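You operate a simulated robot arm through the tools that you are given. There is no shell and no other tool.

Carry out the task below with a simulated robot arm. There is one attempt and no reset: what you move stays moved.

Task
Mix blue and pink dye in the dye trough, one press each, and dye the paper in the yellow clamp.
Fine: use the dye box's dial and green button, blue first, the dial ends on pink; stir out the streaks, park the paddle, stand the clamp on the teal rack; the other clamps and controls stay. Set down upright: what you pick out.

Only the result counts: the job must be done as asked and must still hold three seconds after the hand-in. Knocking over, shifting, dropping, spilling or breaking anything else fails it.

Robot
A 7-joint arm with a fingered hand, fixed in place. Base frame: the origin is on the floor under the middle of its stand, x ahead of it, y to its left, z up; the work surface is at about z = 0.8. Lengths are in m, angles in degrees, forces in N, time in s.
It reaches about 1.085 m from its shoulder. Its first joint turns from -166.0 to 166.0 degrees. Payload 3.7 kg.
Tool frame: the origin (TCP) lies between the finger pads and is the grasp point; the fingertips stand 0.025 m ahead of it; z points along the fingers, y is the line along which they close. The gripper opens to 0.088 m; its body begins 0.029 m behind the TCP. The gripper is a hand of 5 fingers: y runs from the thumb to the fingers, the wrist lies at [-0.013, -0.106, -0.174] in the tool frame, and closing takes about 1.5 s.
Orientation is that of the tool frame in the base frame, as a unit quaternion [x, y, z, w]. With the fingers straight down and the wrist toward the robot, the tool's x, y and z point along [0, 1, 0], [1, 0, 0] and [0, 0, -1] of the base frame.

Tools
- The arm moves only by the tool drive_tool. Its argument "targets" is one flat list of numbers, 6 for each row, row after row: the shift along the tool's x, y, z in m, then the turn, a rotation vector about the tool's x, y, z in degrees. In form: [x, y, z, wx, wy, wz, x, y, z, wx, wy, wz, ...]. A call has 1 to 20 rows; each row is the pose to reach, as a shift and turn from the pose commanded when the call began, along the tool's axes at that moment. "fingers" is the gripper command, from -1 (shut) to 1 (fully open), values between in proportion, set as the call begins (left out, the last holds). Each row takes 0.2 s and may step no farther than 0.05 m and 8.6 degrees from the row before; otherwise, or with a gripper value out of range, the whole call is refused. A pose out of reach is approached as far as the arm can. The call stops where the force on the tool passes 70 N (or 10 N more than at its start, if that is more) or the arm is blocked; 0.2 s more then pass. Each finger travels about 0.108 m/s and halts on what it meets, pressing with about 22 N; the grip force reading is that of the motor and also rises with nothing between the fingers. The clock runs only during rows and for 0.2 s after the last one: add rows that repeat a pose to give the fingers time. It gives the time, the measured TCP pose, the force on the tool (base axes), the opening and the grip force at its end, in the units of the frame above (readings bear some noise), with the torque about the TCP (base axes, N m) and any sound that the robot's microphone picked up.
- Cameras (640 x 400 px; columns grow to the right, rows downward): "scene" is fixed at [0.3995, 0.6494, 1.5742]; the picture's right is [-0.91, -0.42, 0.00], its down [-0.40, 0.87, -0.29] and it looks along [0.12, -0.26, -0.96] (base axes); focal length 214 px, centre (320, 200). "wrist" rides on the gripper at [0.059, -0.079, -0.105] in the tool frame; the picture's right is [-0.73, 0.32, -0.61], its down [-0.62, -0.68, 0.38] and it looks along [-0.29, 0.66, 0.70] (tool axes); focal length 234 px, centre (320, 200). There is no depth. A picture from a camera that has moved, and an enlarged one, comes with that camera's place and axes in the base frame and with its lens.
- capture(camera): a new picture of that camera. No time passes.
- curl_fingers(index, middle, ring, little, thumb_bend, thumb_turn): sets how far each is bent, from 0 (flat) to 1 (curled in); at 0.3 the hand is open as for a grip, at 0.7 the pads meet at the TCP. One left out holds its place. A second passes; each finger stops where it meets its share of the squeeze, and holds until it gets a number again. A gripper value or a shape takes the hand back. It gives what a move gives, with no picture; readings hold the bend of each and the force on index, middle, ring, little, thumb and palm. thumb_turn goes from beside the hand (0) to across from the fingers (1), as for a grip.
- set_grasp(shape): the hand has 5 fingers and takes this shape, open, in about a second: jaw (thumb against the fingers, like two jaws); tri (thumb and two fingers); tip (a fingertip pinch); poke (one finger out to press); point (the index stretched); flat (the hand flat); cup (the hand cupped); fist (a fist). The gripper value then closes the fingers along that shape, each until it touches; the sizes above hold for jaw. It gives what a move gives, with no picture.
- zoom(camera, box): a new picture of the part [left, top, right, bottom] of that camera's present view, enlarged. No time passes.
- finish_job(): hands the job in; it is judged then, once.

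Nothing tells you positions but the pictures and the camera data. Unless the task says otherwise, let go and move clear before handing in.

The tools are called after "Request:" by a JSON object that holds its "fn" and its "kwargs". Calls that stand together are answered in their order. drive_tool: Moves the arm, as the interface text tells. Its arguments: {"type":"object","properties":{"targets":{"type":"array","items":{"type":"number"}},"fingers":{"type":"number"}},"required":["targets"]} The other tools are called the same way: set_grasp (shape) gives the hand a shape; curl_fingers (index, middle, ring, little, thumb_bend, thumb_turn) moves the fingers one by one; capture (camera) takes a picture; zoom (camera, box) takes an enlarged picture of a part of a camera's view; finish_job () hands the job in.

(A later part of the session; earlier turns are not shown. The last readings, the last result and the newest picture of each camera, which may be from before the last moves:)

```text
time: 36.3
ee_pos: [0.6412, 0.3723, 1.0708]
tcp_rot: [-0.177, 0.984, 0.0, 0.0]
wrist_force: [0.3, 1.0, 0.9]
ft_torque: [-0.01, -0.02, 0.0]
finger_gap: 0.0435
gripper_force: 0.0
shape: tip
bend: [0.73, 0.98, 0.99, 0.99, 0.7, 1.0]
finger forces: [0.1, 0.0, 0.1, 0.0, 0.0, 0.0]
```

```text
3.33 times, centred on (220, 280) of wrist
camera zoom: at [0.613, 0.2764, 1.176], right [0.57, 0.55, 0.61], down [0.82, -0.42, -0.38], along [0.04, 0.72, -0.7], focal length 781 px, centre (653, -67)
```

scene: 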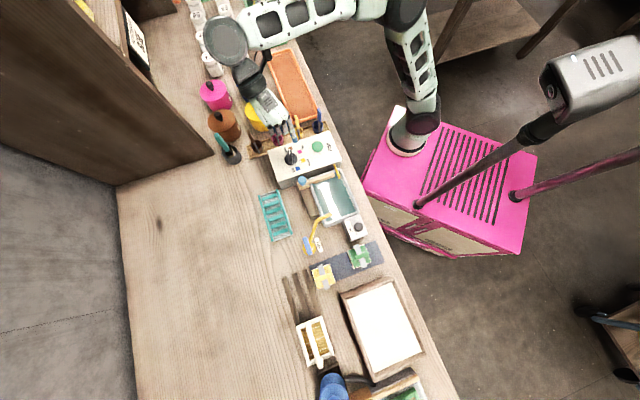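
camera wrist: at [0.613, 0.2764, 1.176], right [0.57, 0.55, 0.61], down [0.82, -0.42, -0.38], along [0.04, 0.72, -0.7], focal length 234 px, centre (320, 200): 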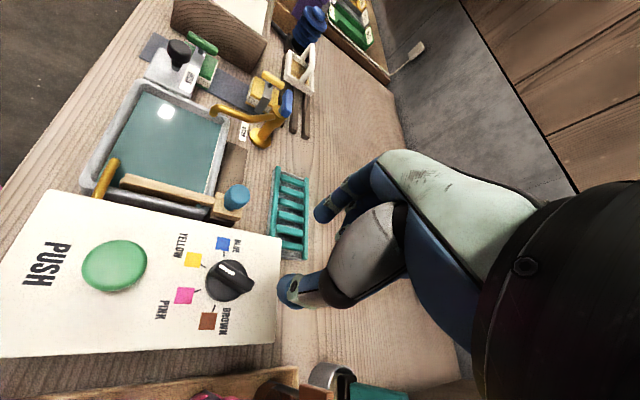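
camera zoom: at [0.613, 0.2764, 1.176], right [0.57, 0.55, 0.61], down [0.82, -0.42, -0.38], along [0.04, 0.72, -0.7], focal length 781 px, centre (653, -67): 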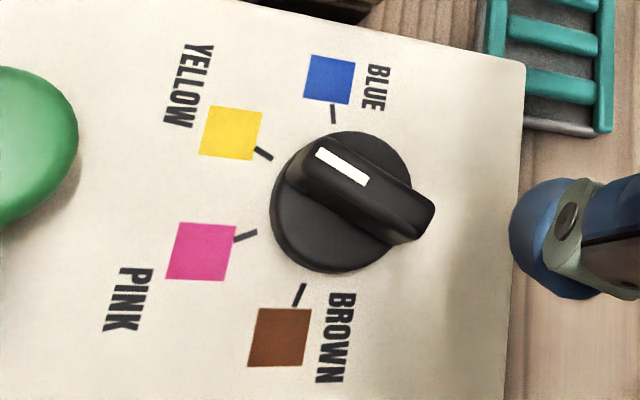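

The dial reads yellow (ridge at about 201°) and the hand is square to it. Lowering and gripping again.

Request:
{"fn": "drive_tool", "kwargs": {"targets": [-0.001, 0, 0.04, 0, 0, 0, -0.001, 0, 0.08, 0, 0, 0, -0.001, 0, 0.115, 0, 0, 0, -0.001, 0, 0.13, 0, 0, 0, -0.001, 0, 0.14, 0, 0, 0, -0.001, 0, 0.15, 0, 0, 0]}}

Request:
{"fn": "drive_tool", "kwargs": {"targets": [0, 0, 0, 0, 0, 0, 0, 0, 0, 0, 0, 0, 0, 0, 0, 0, 0, 0, 0, 0, 0, 0, 0, 0, 0, 0, 0, 0, 0, 0], "fingers": -1}}

Request:
{"fn": "zoom", "kwargs": {"camera": "wrist", "box": [200, 180, 380, 320]}}

Request:
{"fn": "zoom", "kwargs": {"camera": "scene", "box": [240, 100, 360, 190]}}

```text
time: 37.7
ee_pos: [0.6419, 0.3721, 0.9193]
tcp_rot: [-0.176, 0.984, 0.0, 0.001]
wrist_force: [0.8, 0.2, 0.0]
ft_torque: [0.0, 0.0, -0.02]
finger_gap: 0.0435
gripper_force: 0.1
shape: tip
bend: [0.73, 0.98, 0.99, 0.99, 0.7, 1.0]
finger forces: [0.0, 0.0, 0.0, 0.1, 0.1, 0.0]
```

```text
time: 38.9
ee_pos: [0.6419, 0.3717, 0.9201]
tcp_rot: [-0.175, 0.985, 0.0, 0.0]
wrist_force: [-1.0, 0.8, 6.1]
ft_torque: [-0.02, 0.05, 0.03]
finger_gap: 0.027
gripper_force: 22.0
shape: tip
bend: [0.73, 1.0, 1.0, 1.0, 0.74, 1.0]
finger forces: [19.9, 0.1, 0.0, 0.1, 19.0, 0.1]
```

```text
2.86 times, centred on (290, 250) of wrist
camera zoom: at [0.6138, 0.2775, 1.0253], right [0.57, 0.55, 0.61], down [0.82, -0.42, -0.38], along [0.05, 0.72, -0.7], focal length 669 px, centre (406, 57)
```

zoom: 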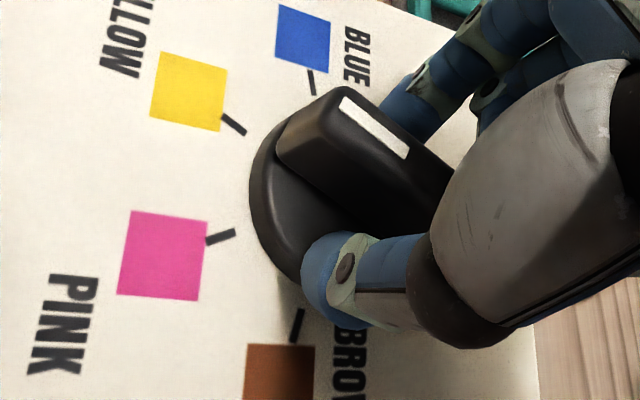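

```text
4.44 times, centred on (300, 145) of scene
camera zoom: at [0.3995, 0.6494, 1.5742], right [-0.91, -0.42, 0.0], down [-0.4, 0.87, -0.29], along [0.12, -0.26, -0.96], focal length 953 px, centre (409, 444)
```

zoom: 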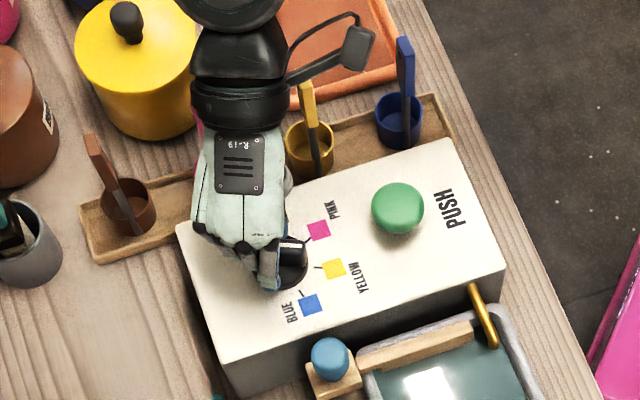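

The pinch stopped wider than before (27 mm), probably a tip resting on the disc. I'll open, raise a few millimetres and grip again.

Request:
{"fn": "drive_tool", "kwargs": {"targets": [0, 0, 0, 0, 0, 0, 0, 0, 0, 0, 0, 0, 0, 0, 0, 0, 0, 0, 0, 0, -0.004, 0, 0, 0], "fingers": 0}}

Request:
{"fn": "drive_tool", "kwargs": {"targets": [0, 0, 0, 0, 0, 0, 0, 0, 0, 0, 0, 0, 0, 0, 0, 0, 0, 0, 0, 0, 0, 0, 0, 0, 0, 0, 0, 0, 0, 0, 0, 0, 0, 0, 0, 0], "fingers": -1}}

Request:
{"fn": "zoom", "kwargs": {"camera": "wrist", "box": [200, 180, 380, 320]}}

```text
time: 39.9
ee_pos: [0.6432, 0.3723, 0.9237]
tcp_rot: [-0.175, 0.985, 0.001, 0.001]
wrist_force: [-0.4, -0.5, 0.1]
ft_torque: [0.05, 0.02, 0.02]
finger_gap: 0.0437
gripper_force: 0.0
shape: tip
bend: [0.73, 0.98, 0.99, 0.99, 0.7, 1.0]
finger forces: [0.0, 0.0, 0.0, 0.1, 0.0, 0.1]
```

```text
time: 41.3
ee_pos: [0.6421, 0.3725, 0.9228]
tcp_rot: [-0.176, 0.984, 0.0, -0.001]
wrist_force: [2.0, -0.5, -1.8]
ft_torque: [-0.01, -0.02, 0.01]
finger_gap: 0.0086
gripper_force: 22.4
shape: tip
bend: [0.71, 1.0, 1.0, 1.0, 0.73, 1.0]
finger forces: [19.2, 0.0, 0.0, 0.0, 19.8, 0.1]
```

```text
2.86 times, centred on (290, 250) of wrist
camera zoom: at [0.6143, 0.2774, 1.0287], right [0.57, 0.55, 0.61], down [0.82, -0.42, -0.38], along [0.05, 0.72, -0.7], focal length 669 px, centre (406, 57)
```

zoom: 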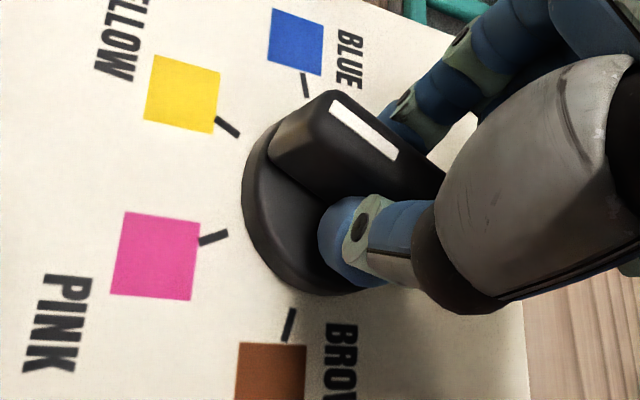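

Good grip this time. Turning clockwise toward blue.

Request:
{"fn": "drive_tool", "kwargs": {"targets": [0, 0, 0, 0, 0, 6, 0, 0, 0, 0, 0, 12, 0, 0, 0, 0, 0, 18, 0, 0, 0, 0, 0, 24, 0, 0, 0, 0, 0, 30, 0, 0, 0, 0, 0, 36, 0, 0, 0, 0, 0, 43, 0, 0, 0, 0, 0, 50, 0, 0, 0, 0, 0, 56, 0, 0, 0, 0, 0, 56]}}

Request:
{"fn": "zoom", "kwargs": {"camera": "wrist", "box": [200, 180, 380, 320]}}

Request:
{"fn": "zoom", "kwargs": {"camera": "scene", "box": [260, 120, 340, 180]}}

```text
time: 43.5
ee_pos: [0.6418, 0.3723, 0.9254]
tcp_rot: [0.309, 0.951, 0.0, 0.0]
wrist_force: [1.4, 2.1, -12.7]
ft_torque: [0.07, 0.04, 0.0]
finger_gap: 0.0078
gripper_force: 21.6
shape: tip
bend: [0.71, 1.0, 1.0, 1.0, 0.72, 1.0]
finger forces: [20.9, 0.0, 0.1, 0.0, 19.2, 0.0]
```

```text
2.86 times, centred on (290, 250) of wrist
camera zoom: at [0.5472, 0.3419, 1.0298], right [0.78, -0.16, 0.61], down [0.11, -0.92, -0.38], along [0.62, 0.36, -0.7], focal length 669 px, centre (406, 57)
```

zoom: 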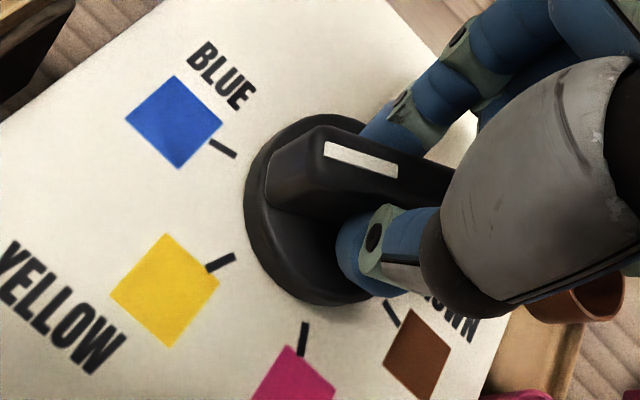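

```text
6.67 times, centred on (300, 150) of scene
camera zoom: at [0.3995, 0.6494, 1.5742], right [-0.91, -0.42, 0.0], down [-0.4, 0.87, -0.29], along [0.12, -0.26, -0.96], focal length 1430 px, centre (453, 533)
```

zoom: 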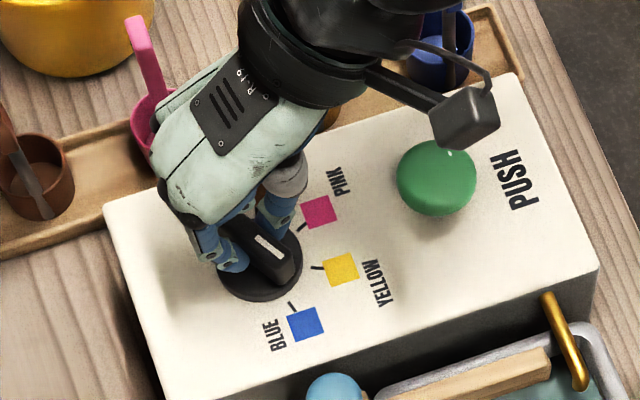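

The pointer is between yellow and blue, so I'll turn further.

Request:
{"fn": "drive_tool", "kwargs": {"targets": [0, 0, 0, 0, 0, 6, 0, 0, 0, 0, 0, 12, 0, 0, 0, 0, 0, 18, 0, 0, 0, 0, 0, 24, 0, 0, 0, 0, 0, 28, 0, 0, 0, 0, 0, 28]}}

Request:
{"fn": "zoom", "kwargs": {"camera": "wrist", "box": [200, 180, 380, 320]}}

Request:
{"fn": "zoom", "kwargs": {"camera": "scene", "box": [260, 120, 340, 180]}}

```text
time: 44.9
ee_pos: [0.6414, 0.3726, 0.9243]
tcp_rot: [0.529, 0.849, 0.0, 0.0]
wrist_force: [-0.2, 5.7, -10.5]
ft_torque: [0.18, -0.02, 0.07]
finger_gap: 0.0073
gripper_force: 22.2
shape: tip
bend: [0.71, 1.0, 1.0, 1.0, 0.73, 1.0]
finger forces: [22.9, 0.0, 0.1, 0.0, 18.2, 0.0]
```

```text
2.86 times, centred on (290, 250) of wrist
camera zoom: at [0.5444, 0.3897, 1.0295], right [0.61, -0.51, 0.61], down [-0.34, -0.86, -0.38], along [0.72, 0.03, -0.7], focal length 669 px, centre (406, 57)
```

zoom: 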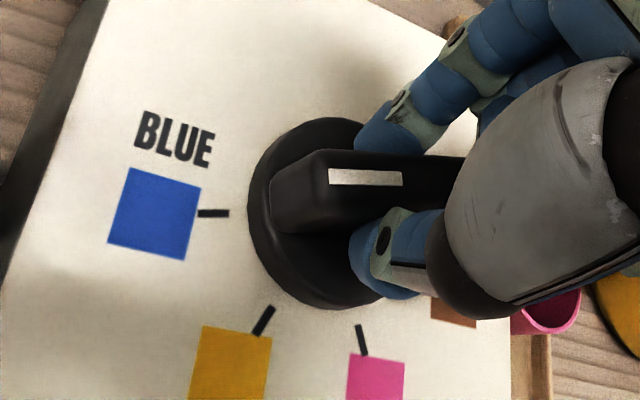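

```text
6.67 times, centred on (300, 150) of scene
camera zoom: at [0.3995, 0.6494, 1.5742], right [-0.91, -0.42, 0.0], down [-0.4, 0.87, -0.29], along [0.12, -0.26, -0.96], focal length 1430 px, centre (453, 533)
```

zoom: 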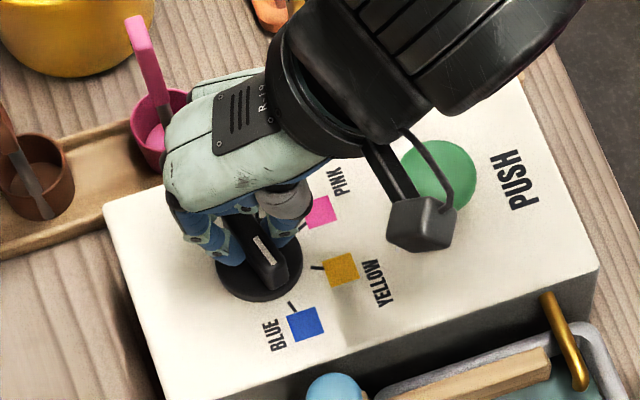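

It looks to be at blue. I'll release, lift and verify.

Request:
{"fn": "drive_tool", "kwargs": {"targets": [0, 0, 0, 0, 0, 0, 0, 0, 0, 0, 0, 0, 0, 0, 0, 0, 0, 0, 0, 0, 0, 0, 0, 0], "fingers": 0}}

Request:
{"fn": "drive_tool", "kwargs": {"targets": [0, 0, -0.03, 0, 0, 0, 0, 0, -0.07, 0, 0, 0, 0, 0, -0.11, 0, 0, 0, 0, 0, -0.15, 0, 0, 0]}}

Request:
{"fn": "zoom", "kwargs": {"camera": "wrist", "box": [130, 210, 300, 350]}}

Request:
{"fn": "zoom", "kwargs": {"camera": "scene", "box": [240, 100, 360, 190]}}

```text
time: 45.9
ee_pos: [0.6407, 0.3716, 0.9238]
tcp_rot: [0.529, 0.849, 0.0, 0.0]
wrist_force: [0.1, 0.4, 0.6]
ft_torque: [0.04, -0.01, 0.01]
finger_gap: 0.0435
gripper_force: 0.0
shape: tip
bend: [0.73, 0.98, 0.99, 0.99, 0.7, 1.0]
finger forces: [0.0, 0.0, 0.0, 0.0, 0.1, 0.0]
```

```text
time: 46.9
ee_pos: [0.6418, 0.3721, 1.0754]
tcp_rot: [0.528, 0.849, 0.0, 0.0]
wrist_force: [0.1, 0.7, -0.2]
ft_torque: [-0.02, 0.0, -0.03]
finger_gap: 0.0438
gripper_force: 0.1
shape: tip
bend: [0.73, 0.98, 0.99, 0.99, 0.7, 1.0]
finger forces: [0.1, 0.1, 0.0, 0.0, 0.0, 0.0]
```

```text
2.86 times, centred on (215, 280) of wrist
camera zoom: at [0.5444, 0.3896, 1.1816], right [0.61, -0.51, 0.61], down [-0.34, -0.86, -0.38], along [0.72, 0.03, -0.7], focal length 669 px, centre (620, -29)
```

zoom: 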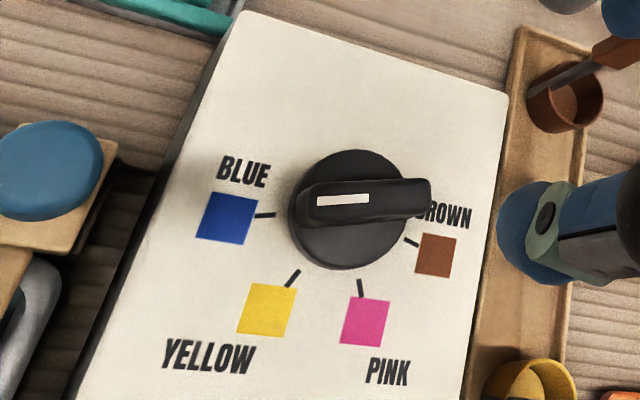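

```text
4.44 times, centred on (300, 145) of scene
camera zoom: at [0.3995, 0.6494, 1.5742], right [-0.91, -0.42, 0.0], down [-0.4, 0.87, -0.29], along [0.12, -0.26, -0.96], focal length 953 px, centre (409, 444)
```

zoom: 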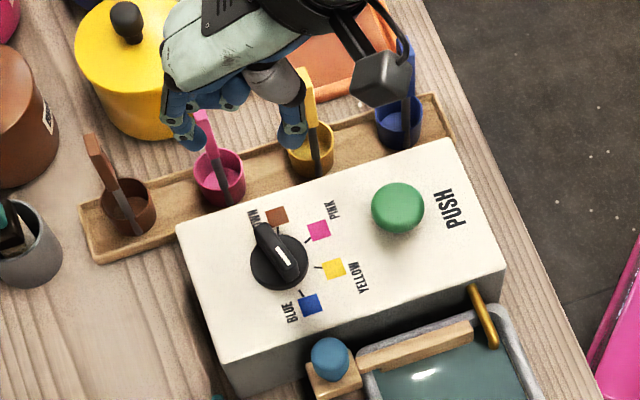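

The dial is on blue. Next I'll move above the button and form the poke finger to check its tip position.

Request:
{"fn": "drive_tool", "kwargs": {"targets": [-0.01, -0.032, 0, 0, 0, 0, -0.02, -0.064, 0, 0, 0, 0, -0.031, -0.096, 0, 0, 0, 0]}}

Request:
{"fn": "set_grasp", "kwargs": {"shape": "poke"}}

Request:
{"fn": "capture", "kwargs": {"camera": "wrist"}}

Request:
{"fn": "zoom", "kwargs": {"camera": "scene", "box": [240, 90, 400, 190]}}

```text
time: 47.7
ee_pos: [0.5717, 0.2983, 1.0749]
tcp_rot: [0.529, 0.849, 0.0, -0.001]
wrist_force: [-0.2, -0.6, -0.1]
ft_torque: [0.02, 0.03, -0.01]
finger_gap: 0.0437
gripper_force: 0.0
shape: tip
bend: [0.73, 0.98, 0.99, 0.99, 0.7, 1.0]
finger forces: [0.0, 0.0, 0.1, 0.1, 0.0, 0.1]
```

```text
time: 48.6
ee_pos: [0.5716, 0.2994, 1.0748]
tcp_rot: [0.528, 0.849, 0.001, 0.001]
wrist_force: [0.4, -0.5, 0.1]
ft_torque: [0.0, 0.02, -0.02]
finger_gap: 0.0
gripper_force: 0.0
shape: poke
bend: [0.7, 0.7, 0.99, 0.99, 1.0, 1.0]
finger forces: [0.0, 0.0, 0.0, 0.0, 0.0, 0.0]
```

```text
taken
camera wrist: at [0.4752, 0.3172, 1.1805], right [0.61, -0.51, 0.61], down [-0.34, -0.86, -0.38], along [0.72, 0.03, -0.7], focal length 234 px, centre (320, 200)
```

wrist: 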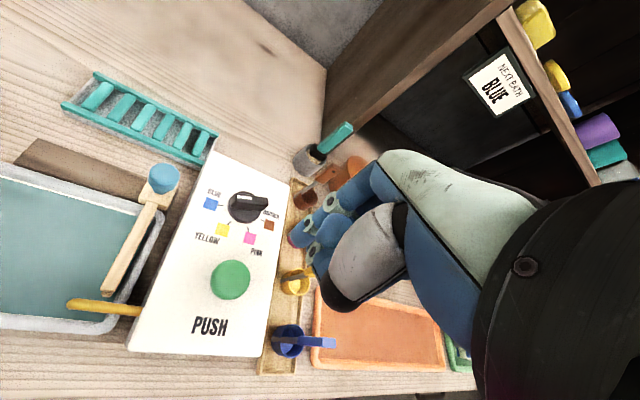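

```text
4.00 times, centred on (320, 140) of scene
camera zoom: at [0.3995, 0.6494, 1.5742], right [-0.91, -0.42, 0.0], down [-0.4, 0.87, -0.29], along [0.12, -0.26, -0.96], focal length 858 px, centre (320, 440)
```

zoom: 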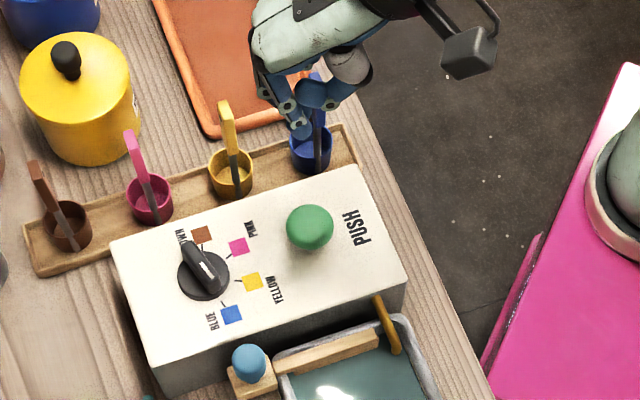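

Request:
{"fn": "zoom", "kwargs": {"camera": "wrist", "box": [180, 160, 400, 330]}}

```text
2.35 times, centred on (290, 245) of wrist
camera zoom: at [0.4752, 0.3172, 1.1805], right [0.61, -0.51, 0.61], down [-0.34, -0.86, -0.38], along [0.72, 0.03, -0.7], focal length 551 px, centre (391, 94)
```

zoom: 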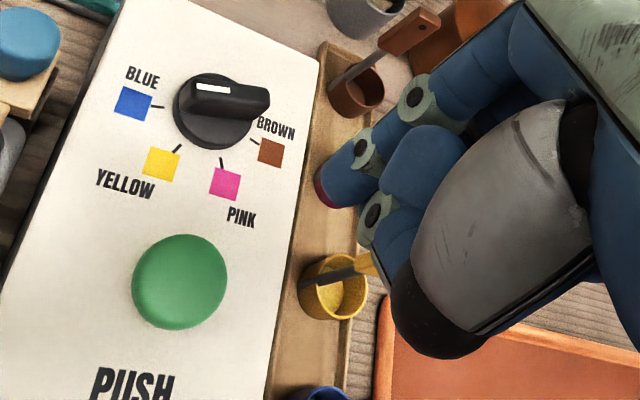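

The poke shape puts two fingertips together at the TCP axis. I'll come down onto the button in small steps, watching force and sound.

Request:
{"fn": "drive_tool", "kwargs": {"targets": [0.001, -0.004, 0.04, 0, 0, 0, 0.001, -0.004, 0.08, 0, 0, 0, 0.001, -0.004, 0.11, 0, 0, 0, 0.001, -0.004, 0.12, 0, 0, 0]}}

Request:
{"fn": "zoom", "kwargs": {"camera": "wrist", "box": [160, 140, 400, 330]}}

Request:
{"fn": "zoom", "kwargs": {"camera": "scene", "box": [260, 110, 380, 190]}}

```text
time: 49.6
ee_pos: [0.566, 0.2998, 0.9554]
tcp_rot: [0.528, 0.849, -0.001, 0.0]
wrist_force: [0.1, -0.2, -0.1]
ft_torque: [0.02, 0.01, 0.03]
finger_gap: 0.0
gripper_force: 0.1
shape: poke
bend: [0.7, 0.7, 0.99, 0.99, 1.0, 1.0]
finger forces: [0.0, 0.1, 0.0, 0.0, 0.0, 0.0]
```

```text
2.11 times, centred on (280, 235) of wrist
camera zoom: at [0.4689, 0.3176, 1.0615], right [0.61, -0.51, 0.61], down [-0.34, -0.86, -0.38], along [0.72, 0.03, -0.7], focal length 493 px, centre (404, 126)
```

zoom: 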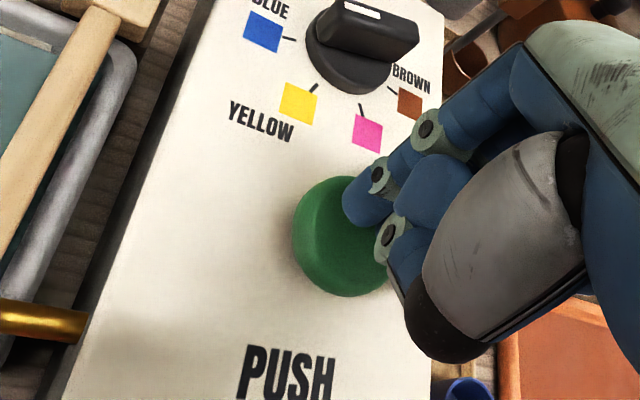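

```text
5.00 times, centred on (320, 150) of scene
camera zoom: at [0.3995, 0.6494, 1.5742], right [-0.91, -0.42, 0.0], down [-0.4, 0.87, -0.29], along [0.12, -0.26, -0.96], focal length 1072 px, centre (320, 450)
```

zoom: 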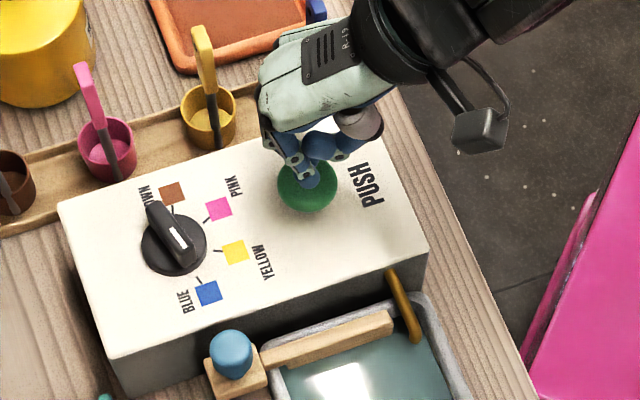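

Request:
{"fn": "drive_tool", "kwargs": {"targets": [0, 0, 0.003, 0, 0, 0, 0, 0, 0.006, 0, 0, 0, 0, 0, 0.009, 0, 0, 0, 0, 0, 0.012, 0, 0, 0]}}

```text
time: 50.6
ee_pos: [0.5646, 0.3004, 0.9436]
tcp_rot: [0.529, 0.849, 0.0, 0.001]
wrist_force: [0.1, 0.4, 1.1]
ft_torque: [0.0, -0.02, -0.01]
finger_gap: 0.0003
gripper_force: 0.1
shape: poke
bend: [0.7, 0.7, 0.99, 0.99, 1.0, 1.0]
finger forces: [0.0, 1.2, 0.0, 0.1, 0.0, 0.0]
```

Request:
{"fn": "drive_tool", "kwargs": {"targets": [0, 0, 0.002, 0, 0, 0, 0, 0, 0.004, 0, 0, 0, 0, 0, 0.006, 0, 0, 0]}}

```text
time: 51.4
ee_pos: [0.5638, 0.3017, 0.9366]
tcp_rot: [0.529, 0.849, 0.001, 0.0]
wrist_force: [1.6, -0.2, 4.5]
ft_torque: [-0.06, -0.05, 0.0]
finger_gap: 0.0
gripper_force: 0.1
shape: poke
bend: [0.7, 0.7, 0.99, 0.99, 1.0, 1.0]
finger forces: [0.0, 4.3, 0.0, 0.0, 0.0, 0.0]
heard: click
```

A click came, so the press registered. I'll lift straight off and look at the bath.

Request:
{"fn": "drive_tool", "kwargs": {"targets": [0, 0, -0.01, 0, 0, 0, 0, 0, -0.03, 0, 0, 0, 0, 0, -0.07, 0, 0, 0, 0, 0, -0.12, 0, 0, 0, 0, 0, -0.12, 0, 0, 0, 0, 0, -0.12, 0, 0, 0]}}

Request:
{"fn": "zoom", "kwargs": {"camera": "scene", "box": [250, 120, 390, 240]}}

Request:
{"fn": "capture", "kwargs": {"camera": "wrist"}}

```text
time: 52.8
ee_pos: [0.5617, 0.3025, 1.0584]
tcp_rot: [0.528, 0.849, 0.0, 0.0]
wrist_force: [0.7, 0.1, 0.5]
ft_torque: [0.0, 0.02, -0.01]
finger_gap: 0.0001
gripper_force: 0.1
shape: poke
bend: [0.7, 0.7, 0.99, 0.99, 1.0, 1.0]
finger forces: [0.0, 0.0, 0.0, 0.1, 0.1, 0.0]
```

```text
3.33 times, centred on (320, 180) of scene
camera zoom: at [0.3995, 0.6494, 1.5742], right [-0.91, -0.42, 0.0], down [-0.4, 0.87, -0.29], along [0.12, -0.26, -0.96], focal length 715 px, centre (320, 267)
```

zoom: 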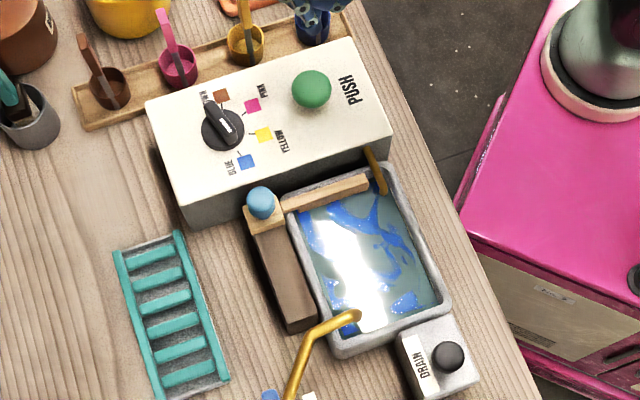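

```text
taken
camera wrist: at [0.4657, 0.32, 1.163], right [0.61, -0.51, 0.61], down [-0.34, -0.86, -0.38], along [0.72, 0.03, -0.7], focal length 234 px, centre (320, 200)
```

wrist: 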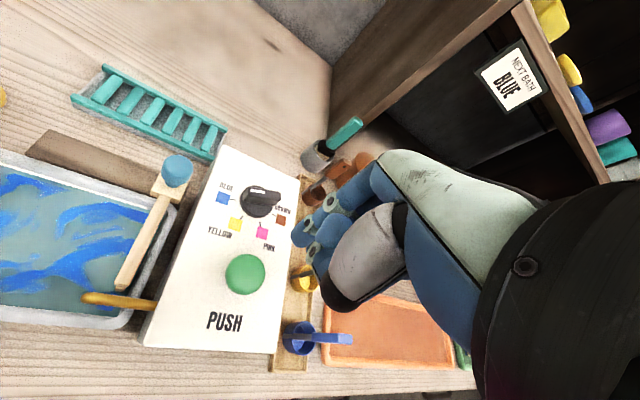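

Blue streaks appeared in the bath. Now I'll go back over the dial with the tip pinch at 60° and turn it toward pink.

Request:
{"fn": "set_grasp", "kwargs": {"shape": "tip"}}

Request:
{"fn": "drive_tool", "kwargs": {"targets": [0.0075, 0.0246, -0.0045, 0, 0, -8.5, 0.015, 0.0493, -0.009, 0, 0, -17, 0.0226, 0.0739, -0.0135, 0, 0, -25.5, 0.0301, 0.0985, -0.018, 0, 0, -34, 0.0301, 0.0985, -0.018, 0, 0, -34], "fingers": 0}}

Request:
{"fn": "zoom", "kwargs": {"camera": "wrist", "box": [130, 210, 300, 350]}}

```text
time: 53.7
ee_pos: [0.5623, 0.3033, 1.0569]
tcp_rot: [0.529, 0.849, 0.0, 0.001]
wrist_force: [-0.4, -0.3, -0.6]
ft_torque: [0.01, 0.01, -0.01]
finger_gap: 0.0878
gripper_force: 0.1
shape: tip
bend: [0.3, 0.98, 0.99, 0.99, 0.3, 0.98]
finger forces: [0.1, 0.0, 0.0, 0.0, 0.0, 0.1]
```

```text
time: 54.9
ee_pos: [0.6406, 0.3697, 1.0754]
tcp_rot: [0.257, 0.966, 0.0, 0.0]
wrist_force: [-0.1, -0.6, 0.0]
ft_torque: [-0.04, 0.0, 0.01]
finger_gap: 0.0445
gripper_force: 0.1
shape: tip
bend: [0.73, 0.98, 0.99, 0.99, 0.69, 1.0]
finger forces: [0.0, 0.1, 0.0, 0.0, 0.0, 0.0]
```

```text
2.86 times, centred on (215, 280) of wrist
camera zoom: at [0.5508, 0.3302, 1.1809], right [0.79, -0.08, 0.61], down [0.2, -0.9, -0.38], along [0.58, 0.43, -0.7], focal length 669 px, centre (620, -29)
```

zoom: 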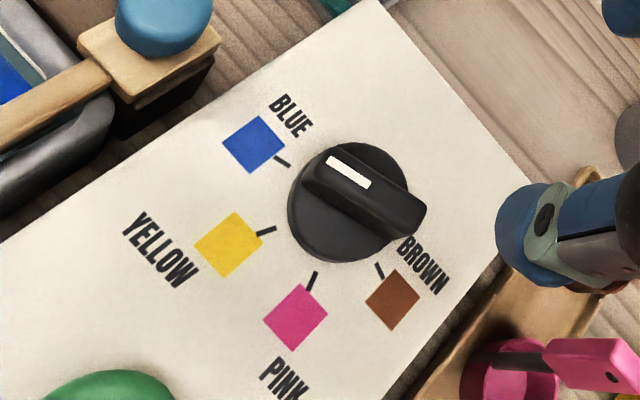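

Request:
{"fn": "drive_tool", "kwargs": {"targets": [0, 0, 0.04, 0, 0, 0, 0, 0, 0.08, 0, 0, 0, 0, 0, 0.115, 0, 0, 0, 0, 0, 0.13, 0, 0, 0, 0, 0, 0.14, 0, 0, 0, 0, 0, 0.151, 0, 0, 0]}}

Request:
{"fn": "drive_tool", "kwargs": {"targets": [0, 0, 0, 0, 0, 0, 0, 0, 0, 0, 0, 0, 0, 0, 0, 0, 0, 0, 0, 0, 0, 0, 0, 0, 0, 0, 0, 0, 0, 0, 0, 0, 0, 0, 0, 0], "fingers": -1}}

Request:
{"fn": "zoom", "kwargs": {"camera": "wrist", "box": [200, 180, 380, 320]}}

```text
time: 56.3
ee_pos: [0.6406, 0.3715, 0.9219]
tcp_rot: [0.258, 0.966, 0.0, -0.001]
wrist_force: [0.0, -0.6, -0.2]
ft_torque: [-0.02, -0.01, -0.01]
finger_gap: 0.0445
gripper_force: 0.0
shape: tip
bend: [0.73, 0.98, 0.99, 0.99, 0.69, 1.0]
finger forces: [0.0, 0.1, 0.1, 0.1, 0.0, 0.0]
```

```text
time: 57.7
ee_pos: [0.6395, 0.3726, 0.9227]
tcp_rot: [0.257, 0.966, 0.0, 0.0]
wrist_force: [1.1, -1.0, -3.2]
ft_torque: [0.03, -0.01, 0.01]
finger_gap: 0.0084
gripper_force: 21.8
shape: tip
bend: [0.66, 1.0, 1.0, 1.0, 0.74, 1.0]
finger forces: [19.6, 0.1, 0.1, 0.1, 19.5, 0.0]
```

```text
2.86 times, centred on (290, 250) of wrist
camera zoom: at [0.5498, 0.3327, 1.0277], right [0.79, -0.08, 0.61], down [0.2, -0.9, -0.38], along [0.58, 0.43, -0.7], focal length 669 px, centre (406, 57)
```

zoom: 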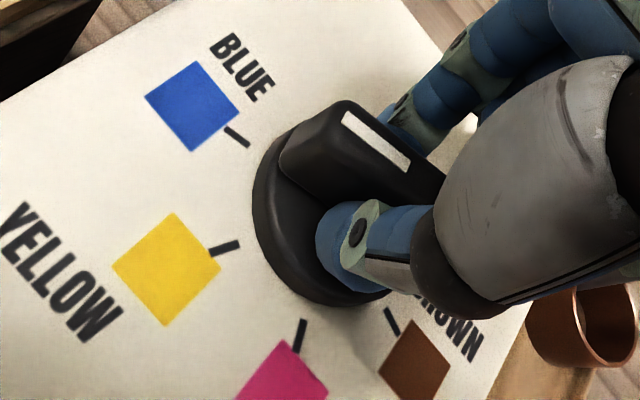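

Gripped well. Turning counter-clockwise through yellow.

Request:
{"fn": "drive_tool", "kwargs": {"targets": [0, 0, 0, 0, 0, -6, 0, 0, 0, 0, 0, -12, 0, 0, 0, 0, 0, -18, 0, 0, 0, 0, 0, -24, 0, 0, 0, 0, 0, -30, 0, 0, 0, 0, 0, -36, 0, 0, 0, 0, 0, -43, 0, 0, 0, 0, 0, -50, 0, 0, 0, 0, 0, -57, 0, 0, 0, 0, 0, -64, 0, 0, 0, 0, 0, -64]}}

Request:
{"fn": "zoom", "kwargs": {"camera": "wrist", "box": [200, 180, 380, 320]}}

Request:
{"fn": "zoom", "kwargs": {"camera": "scene", "box": [240, 100, 360, 190]}}

```text
time: 60.1
ee_pos: [0.6399, 0.3713, 0.9243]
tcp_rot: [-0.295, 0.955, 0.0, 0.0]
wrist_force: [-2.0, 5.1, -17.1]
ft_torque: [0.12, 0.01, -0.05]
finger_gap: 0.0073
gripper_force: 22.0
shape: tip
bend: [0.65, 1.0, 1.0, 1.0, 0.74, 1.0]
finger forces: [21.9, 0.1, 0.1, 0.0, 16.6, 0.0]
```

```text
2.86 times, centred on (290, 250) of wrist
camera zoom: at [0.6362, 0.2726, 1.0298], right [0.42, 0.68, 0.61], down [0.9, -0.21, -0.38], along [-0.13, 0.71, -0.7], focal length 669 px, centre (406, 57)
```

zoom: 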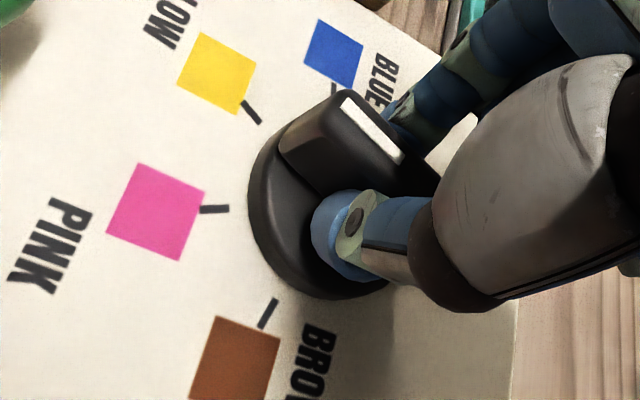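

```text
4.44 times, centred on (300, 145) of scene
camera zoom: at [0.3995, 0.6494, 1.5742], right [-0.91, -0.42, 0.0], down [-0.4, 0.87, -0.29], along [0.12, -0.26, -0.96], focal length 953 px, centre (409, 444)
```

zoom: 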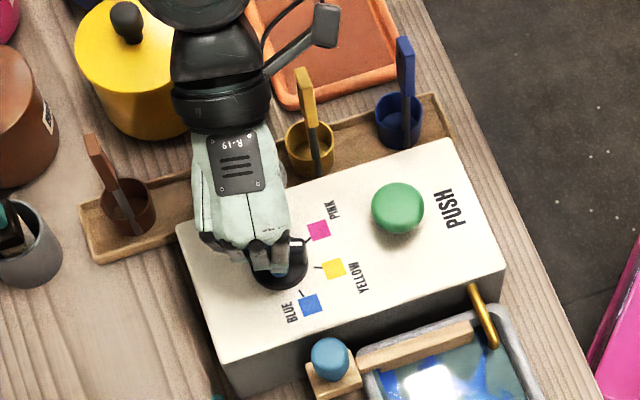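

Request:
{"fn": "drive_tool", "kwargs": {"targets": [0, 0, 0, 0, 0, -6, 0, 0, 0, 0, 0, -12, 0, 0, 0, 0, 0, -18, 0, 0, 0, 0, 0, -24, 0, 0, 0, 0, 0, -30, 0, 0, 0, 0, 0, -36, 0, 0, 0, 0, 0, -36]}}

Request:
{"fn": "zoom", "kwargs": {"camera": "wrist", "box": [200, 180, 380, 320]}}

Request:
{"fn": "zoom", "kwargs": {"camera": "scene", "box": [240, 100, 360, 190]}}

```text
time: 61.7
ee_pos: [0.6409, 0.3703, 0.9231]
tcp_rot: [-0.574, 0.819, 0.0, 0.0]
wrist_force: [-2.2, 1.8, -10.1]
ft_torque: [0.02, 0.04, 0.02]
finger_gap: 0.0069
gripper_force: 21.9
shape: tip
bend: [0.65, 1.0, 1.0, 1.0, 0.74, 1.0]
finger forces: [21.3, 0.1, 0.1, 0.1, 19.6, 0.1]
```

```text
2.86 times, centred on (290, 250) of wrist
camera zoom: at [0.6943, 0.2887, 1.0294], right [-0.06, 0.79, 0.61], down [0.85, 0.36, -0.38], along [-0.52, 0.49, -0.7], focal length 669 px, centre (406, 57)
```

zoom: 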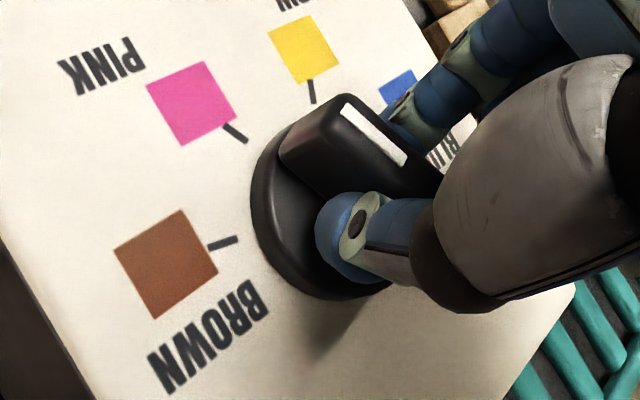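

```text
4.44 times, centred on (300, 145) of scene
camera zoom: at [0.3995, 0.6494, 1.5742], right [-0.91, -0.42, 0.0], down [-0.4, 0.87, -0.29], along [0.12, -0.26, -0.96], focal length 953 px, centre (409, 444)
```

zoom: 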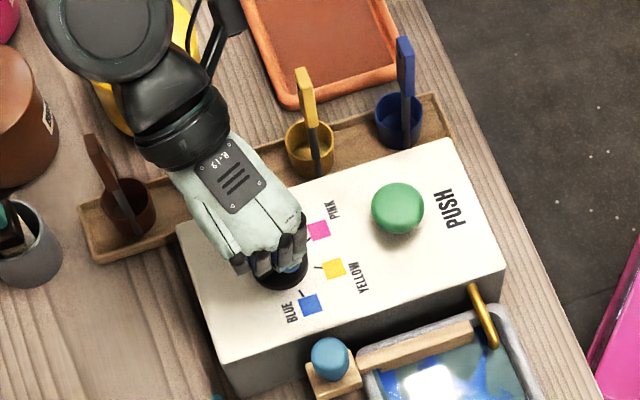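

In this view the pointer sits against pink exactly as it did against blue. Releasing and lifting to check.

Request:
{"fn": "drive_tool", "kwargs": {"targets": [0, 0, 0, 0, 0, 0, 0, 0, 0, 0, 0, 0, 0, 0, 0, 0, 0, 0, 0, 0, 0, 0, 0, 0], "fingers": 0}}

Request:
{"fn": "drive_tool", "kwargs": {"targets": [0, 0, -0.03, 0, 0, 0, 0, 0, -0.07, 0, 0, 0, 0, 0, -0.11, 0, 0, 0, 0, 0, -0.15, 0, 0, 0]}}

Request:
{"fn": "zoom", "kwargs": {"camera": "wrist", "box": [130, 210, 300, 350]}}

Request:
{"fn": "zoom", "kwargs": {"camera": "scene", "box": [240, 100, 360, 190]}}

```text
time: 62.7
ee_pos: [0.6403, 0.3723, 0.9225]
tcp_rot: [-0.574, 0.819, 0.0, 0.0]
wrist_force: [0.4, 0.7, -0.2]
ft_torque: [0.02, 0.03, 0.0]
finger_gap: 0.0438
gripper_force: 0.0
shape: tip
bend: [0.73, 0.98, 0.99, 0.99, 0.7, 1.0]
finger forces: [0.0, 0.1, 0.0, 0.0, 0.0, 0.0]
```

```text
time: 63.7
ee_pos: [0.6439, 0.376, 1.075]
tcp_rot: [-0.575, 0.818, 0.0, 0.0]
wrist_force: [0.0, -0.8, 1.0]
ft_torque: [-0.02, 0.02, 0.01]
finger_gap: 0.0435
gripper_force: 0.0
shape: tip
bend: [0.73, 0.98, 0.99, 0.99, 0.7, 1.0]
finger forces: [0.0, 0.0, 0.0, 0.0, 0.0, 0.0]
```

```text
2.86 times, centred on (215, 280) of wrist
camera zoom: at [0.6978, 0.2934, 1.1816], right [-0.06, 0.79, 0.61], down [0.85, 0.36, -0.38], along [-0.52, 0.5, -0.7], focal length 669 px, centre (620, -29)
```

zoom: 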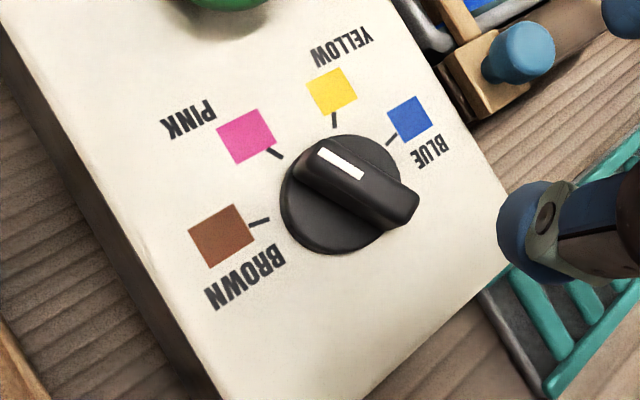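

```text
4.44 times, centred on (300, 145) of scene
camera zoom: at [0.3995, 0.6494, 1.5742], right [-0.91, -0.42, 0.0], down [-0.4, 0.87, -0.29], along [0.12, -0.26, -0.96], focal length 953 px, centre (409, 444)
```

zoom: 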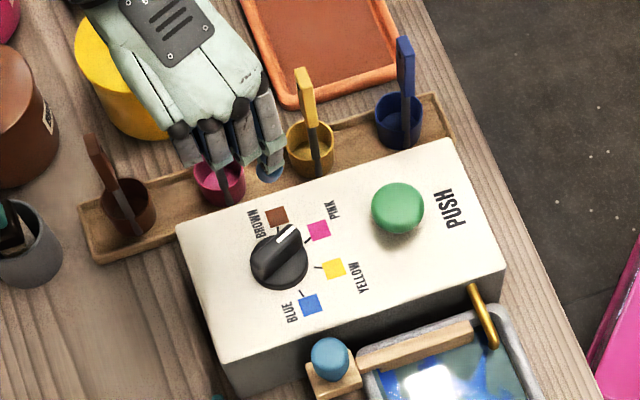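

The dial is on pink. Now back over the button in the same attitude as before, with the poke shape.

Request:
{"fn": "drive_tool", "kwargs": {"targets": [0.0057, 0.0029, 0, 0, 0, 8.4, 0.0115, 0.0058, 0, 0, 0, 16.8, 0.0172, 0.0088, 0, 0, 0, 25.2, 0.023, 0.0117, 0, 0, 0, 33.5, 0.0287, 0.0146, 0, 0, 0, 41.9, 0.0344, 0.0175, 0, 0, 0, 50.3, 0.0402, 0.0205, 0, 0, 0, 58.6, 0.0459, 0.0234, 0, 0, 0, 67, 0.0516, 0.0263, 0, 0, 0, 75.4, 0.0574, 0.0292, 0, 0, 0, 83.8, 0.0631, 0.0322, 0, 0, 0, 92.1, 0.0689, 0.0351, 0, 0, 0, 100.5, 0.0746, 0.038, 0, 0, 0, 108.9, 0.0803, 0.0409, 0, 0, 0, 117.2, 0.0861, 0.0439, 0, 0, 0, 125.6, 0.0918, 0.0468, 0, 0, 0, 134]}}

Request:
{"fn": "set_grasp", "kwargs": {"shape": "poke"}}

Request:
{"fn": "zoom", "kwargs": {"camera": "wrist", "box": [160, 140, 400, 330]}}

```text
time: 67.1
ee_pos: [0.5654, 0.3009, 1.0728]
tcp_rot: [0.53, 0.848, -0.001, 0.0]
wrist_force: [-0.2, -0.2, -0.3]
ft_torque: [-0.03, 0.0, -0.01]
finger_gap: 0.0439
gripper_force: 0.1
shape: tip
bend: [0.73, 0.98, 0.99, 0.99, 0.7, 1.0]
finger forces: [0.0, 0.0, 0.1, 0.0, 0.0, 0.0]
```

```text
time: 68.0
ee_pos: [0.5651, 0.3013, 1.0742]
tcp_rot: [0.528, 0.849, 0.0, 0.0]
wrist_force: [0.1, 0.3, 0.7]
ft_torque: [-0.03, 0.0, -0.03]
finger_gap: 0.0001
gripper_force: 0.0
shape: poke
bend: [0.7, 0.7, 0.99, 0.99, 1.0, 1.0]
finger forces: [0.0, 0.1, 0.0, 0.0, 0.0, 0.0]
```

```text
2.11 times, centred on (280, 235) of wrist
camera zoom: at [0.4687, 0.3184, 1.1796], right [0.61, -0.51, 0.61], down [-0.34, -0.86, -0.38], along [0.72, 0.03, -0.7], focal length 493 px, centre (404, 126)
```

zoom: 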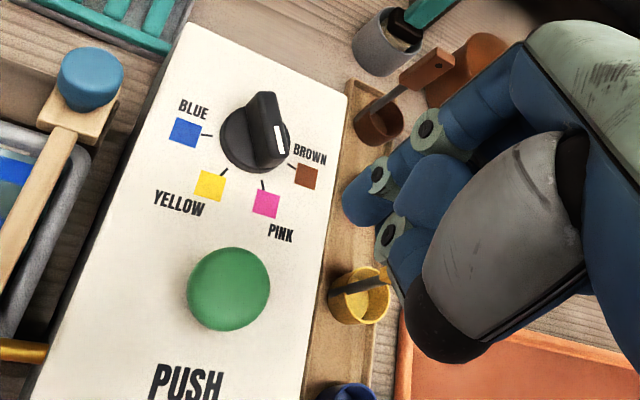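

The pointer lines up with the pink tick. Pressing the button once, same as before.

Request:
{"fn": "drive_tool", "kwargs": {"targets": [0, 0, 0.04, 0, 0, 0, 0, 0, 0.08, 0, 0, 0, 0, 0, 0.11, 0, 0, 0, 0, 0, 0.12, 0, 0, 0]}}

Request:
{"fn": "drive_tool", "kwargs": {"targets": [0, 0, 0.003, 0, 0, 0, 0, 0, 0.006, 0, 0, 0, 0, 0, 0.009, 0, 0, 0, 0, 0, 0.011, 0, 0, 0, 0, 0, 0.013, 0, 0, 0, 0, 0, 0.015, 0, 0, 0, 0, 0, 0.017, 0, 0, 0]}}

```text
time: 69.0
ee_pos: [0.5672, 0.3003, 0.9512]
tcp_rot: [0.528, 0.849, 0.0, 0.0]
wrist_force: [0.5, 0.2, -0.5]
ft_torque: [-0.01, 0.0, 0.02]
finger_gap: 0.0002
gripper_force: 0.0
shape: poke
bend: [0.7, 0.7, 0.99, 0.99, 1.0, 1.0]
finger forces: [0.1, 0.0, 0.0, 0.1, 0.0, 0.1]
```

```text
time: 70.6
ee_pos: [0.5657, 0.301, 0.9364]
tcp_rot: [0.529, 0.849, 0.0, 0.0]
wrist_force: [0.3, -1.0, 3.8]
ft_torque: [-0.08, -0.02, -0.01]
finger_gap: 0.0
gripper_force: 0.1
shape: poke
bend: [0.7, 0.7, 0.99, 0.99, 1.0, 1.0]
finger forces: [0.0, 4.0, 0.0, 0.0, 0.0, 0.0]
heard: click
```

Click heard. Lifting off and checking the bath.

Request:
{"fn": "drive_tool", "kwargs": {"targets": [0, 0, -0.01, 0, 0, 0, 0, 0, -0.03, 0, 0, 0, 0, 0, -0.07, 0, 0, 0, 0, 0, -0.11, 0, 0, 0, 0, 0, -0.13, 0, 0, 0, 0, 0, -0.13, 0, 0, 0]}}

Request:
{"fn": "zoom", "kwargs": {"camera": "scene", "box": [250, 120, 390, 240]}}

Request:
{"fn": "capture", "kwargs": {"camera": "wrist"}}

```text
time: 72.0
ee_pos: [0.5657, 0.2986, 1.0682]
tcp_rot: [0.529, 0.849, 0.001, 0.0]
wrist_force: [-0.3, 0.1, -0.4]
ft_torque: [-0.04, -0.04, -0.02]
finger_gap: 0.0
gripper_force: 0.0
shape: poke
bend: [0.7, 0.7, 0.99, 0.99, 1.0, 1.0]
finger forces: [0.0, 0.1, 0.1, 0.0, 0.0, 0.0]
```

```text
3.33 times, centred on (320, 180) of scene
camera zoom: at [0.3995, 0.6494, 1.5742], right [-0.91, -0.42, 0.0], down [-0.4, 0.87, -0.29], along [0.12, -0.26, -0.96], focal length 715 px, centre (320, 267)
```

zoom: 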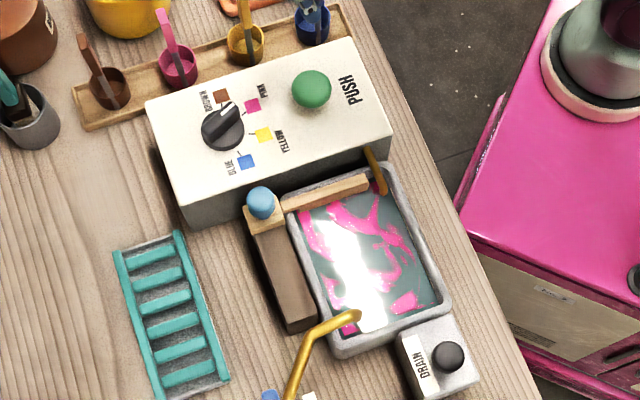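

```text
taken
camera wrist: at [0.4685, 0.3161, 1.1734], right [0.61, -0.51, 0.61], down [-0.34, -0.86, -0.38], along [0.72, 0.03, -0.7], focal length 234 px, centre (320, 200)
```

wrist: 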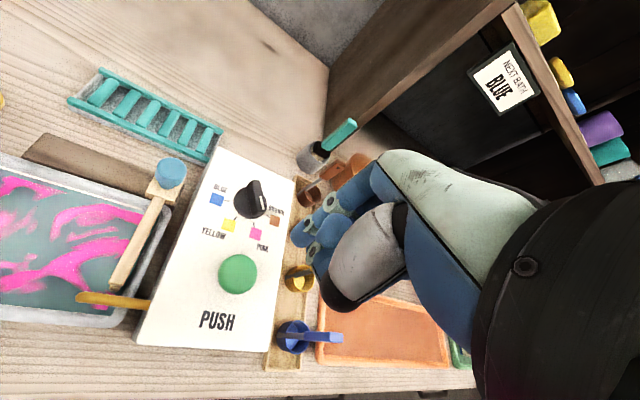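

Pink streaks are in the bath. Now I'll take a close look at the paddle, its knob and its rail.

Request:
{"fn": "drive_tool", "kwargs": {"targets": [0.015, 0.007, 0, 0, 0, -6.3, 0.03, 0.015, 0, 0, 0, -12.6, 0.045, 0.022, 0, 0, 0, -18.8]}}

Request:
{"fn": "capture", "kwargs": {"camera": "wrist"}}

Request:
{"fn": "zoom", "kwargs": {"camera": "wrist", "box": [60, 120, 280, 320]}}

```text
time: 72.8
ee_pos: [0.5648, 0.3511, 1.0667]
tcp_rot: [0.382, 0.924, -0.001, 0.001]
wrist_force: [0.2, 0.0, -0.7]
ft_torque: [0.02, 0.0, 0.0]
finger_gap: 0.0001
gripper_force: 0.0
shape: poke
bend: [0.7, 0.7, 0.99, 0.99, 1.0, 1.0]
finger forces: [0.0, 0.0, 0.0, 0.1, 0.0, 0.0]
```

```text
taken
camera wrist: at [0.4671, 0.3359, 1.1725], right [0.74, -0.28, 0.61], down [-0.04, -0.92, -0.38], along [0.67, 0.26, -0.7], focal length 234 px, centre (320, 200)
```

wrist: 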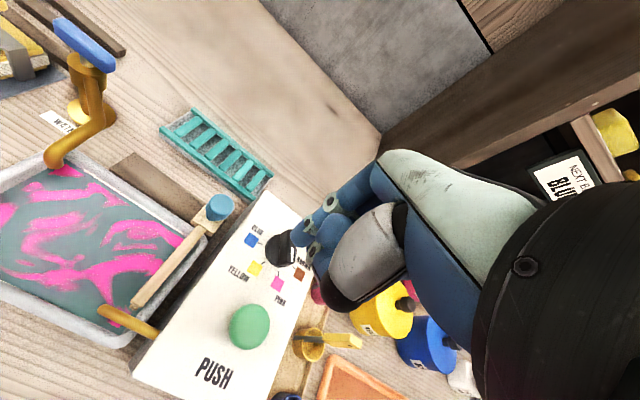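

```text
2.00 times, centred on (170, 220) of wrist
camera zoom: at [0.4671, 0.3359, 1.1725], right [0.74, -0.28, 0.61], down [-0.04, -0.92, -0.38], along [0.67, 0.26, -0.7], focal length 468 px, centre (620, 160)
```

zoom: 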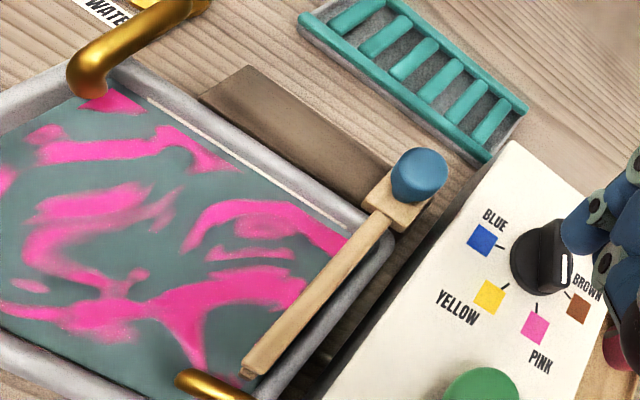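

The paddle is a wooden arm on a slider: knob near (0.563, 0.436, top 0.911), with the rail running left along the back of the trough for about 0.1 m. I'll shape a three-finger pinch and line up over the knob.

Request:
{"fn": "set_grasp", "kwargs": {"shape": "tri"}}

Request:
{"fn": "drive_tool", "kwargs": {"targets": [0.02, 0.02, 0, 0, 0, 0, 0.04, 0.04, 0, 0, 0, 0, 0.061, 0.059, 0, 0, 0, 0, 0.061, 0.059, 0, 0, 0, 0], "fingers": 0.2}}

Request:
{"fn": "capture", "kwargs": {"camera": "wrist"}}

Request:
{"fn": "zoom", "kwargs": {"camera": "scene", "box": [250, 120, 390, 220]}}

```text
time: 73.7
ee_pos: [0.566, 0.3501, 1.0669]
tcp_rot: [0.383, 0.924, 0.0, -0.001]
wrist_force: [0.1, -0.1, -0.8]
ft_torque: [-0.04, 0.01, 0.0]
finger_gap: 0.088
gripper_force: 0.0
shape: tri
bend: [0.3, 0.3, 0.99, 0.99, 0.3, 0.98]
finger forces: [0.0, 0.1, 0.0, 0.0, 0.1, 0.0]
```

```text
time: 74.7
ee_pos: [0.565, 0.4367, 1.0644]
tcp_rot: [0.383, 0.924, 0.001, 0.0]
wrist_force: [-0.2, -0.1, 0.2]
ft_torque: [0.0, -0.05, 0.02]
finger_gap: 0.0532
gripper_force: 0.1
shape: tri
bend: [0.73, 0.4, 0.99, 0.99, 0.64, 1.0]
finger forces: [0.0, 0.1, 0.1, 0.1, 0.0, 0.0]
```

```text
taken
camera wrist: at [0.4671, 0.4217, 1.1709], right [0.74, -0.29, 0.61], down [-0.04, -0.92, -0.38], along [0.67, 0.26, -0.7], focal length 234 px, centre (320, 200)
```

wrist: 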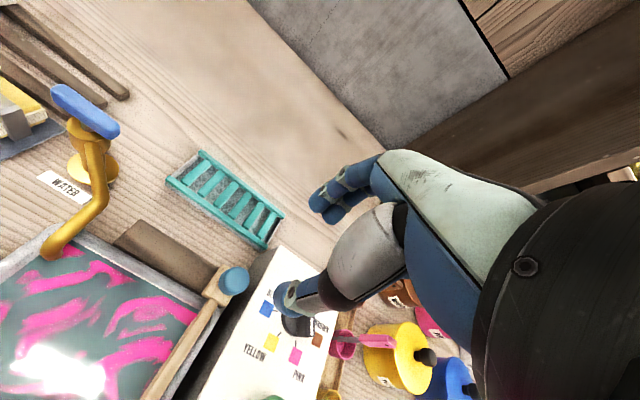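

```text
4.00 times, centred on (320, 170) of scene
camera zoom: at [0.3995, 0.6494, 1.5742], right [-0.91, -0.42, 0.0], down [-0.4, 0.87, -0.29], along [0.12, -0.26, -0.96], focal length 858 px, centre (320, 320)
```

zoom: 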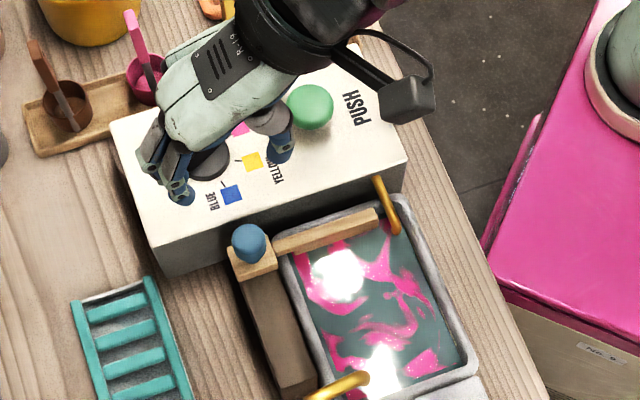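

The knob lies right on the tool axis. Lowering in stages.

Request:
{"fn": "drive_tool", "kwargs": {"targets": [0, 0, 0.04, 0, 0, 0, 0, 0, 0.08, 0, 0, 0, 0, 0, 0.11, 0, 0, 0, 0, 0, 0.12, 0, 0, 0]}}

Request:
{"fn": "zoom", "kwargs": {"camera": "wrist", "box": [180, 140, 400, 330]}}

Request:
{"fn": "zoom", "kwargs": {"camera": "scene", "box": [260, 130, 360, 210]}}

```text
time: 75.7
ee_pos: [0.5639, 0.4363, 0.9446]
tcp_rot: [0.382, 0.924, 0.0, 0.0]
wrist_force: [0.6, 0.2, 1.4]
ft_torque: [0.01, -0.05, 0.0]
finger_gap: 0.0532
gripper_force: 0.1
shape: tri
bend: [0.73, 0.4, 0.99, 0.99, 0.64, 1.0]
finger forces: [0.0, 0.1, 0.0, 0.0, 0.0, 0.0]
```

```text
2.11 times, centred on (290, 235) of wrist
camera zoom: at [0.4661, 0.4205, 1.0501], right [0.74, -0.28, 0.61], down [-0.04, -0.92, -0.38], along [0.67, 0.26, -0.7], focal length 493 px, centre (383, 126)
```

zoom: 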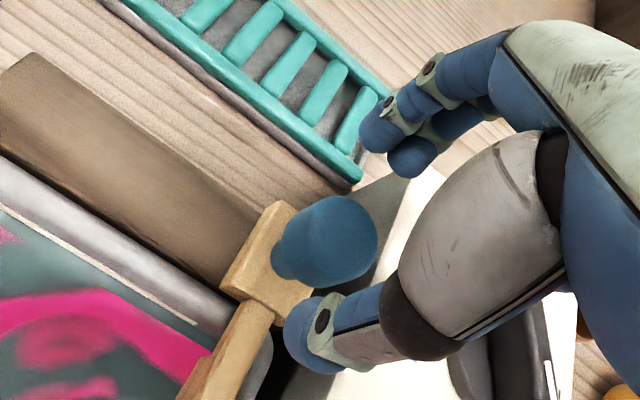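

```text
5.00 times, centred on (310, 170) of scene
camera zoom: at [0.3995, 0.6494, 1.5742], right [-0.91, -0.42, 0.0], down [-0.4, 0.87, -0.29], along [0.12, -0.26, -0.96], focal length 1072 px, centre (370, 350)
```

zoom: 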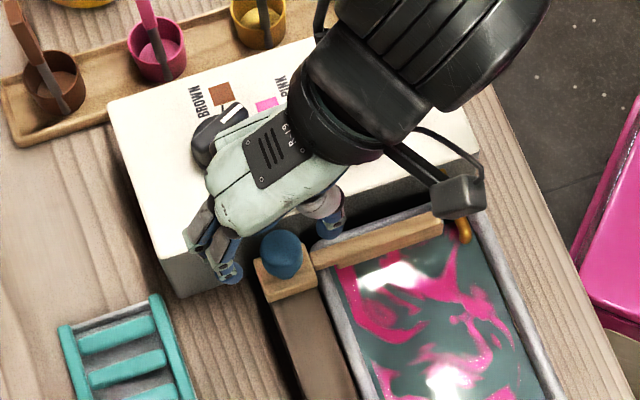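

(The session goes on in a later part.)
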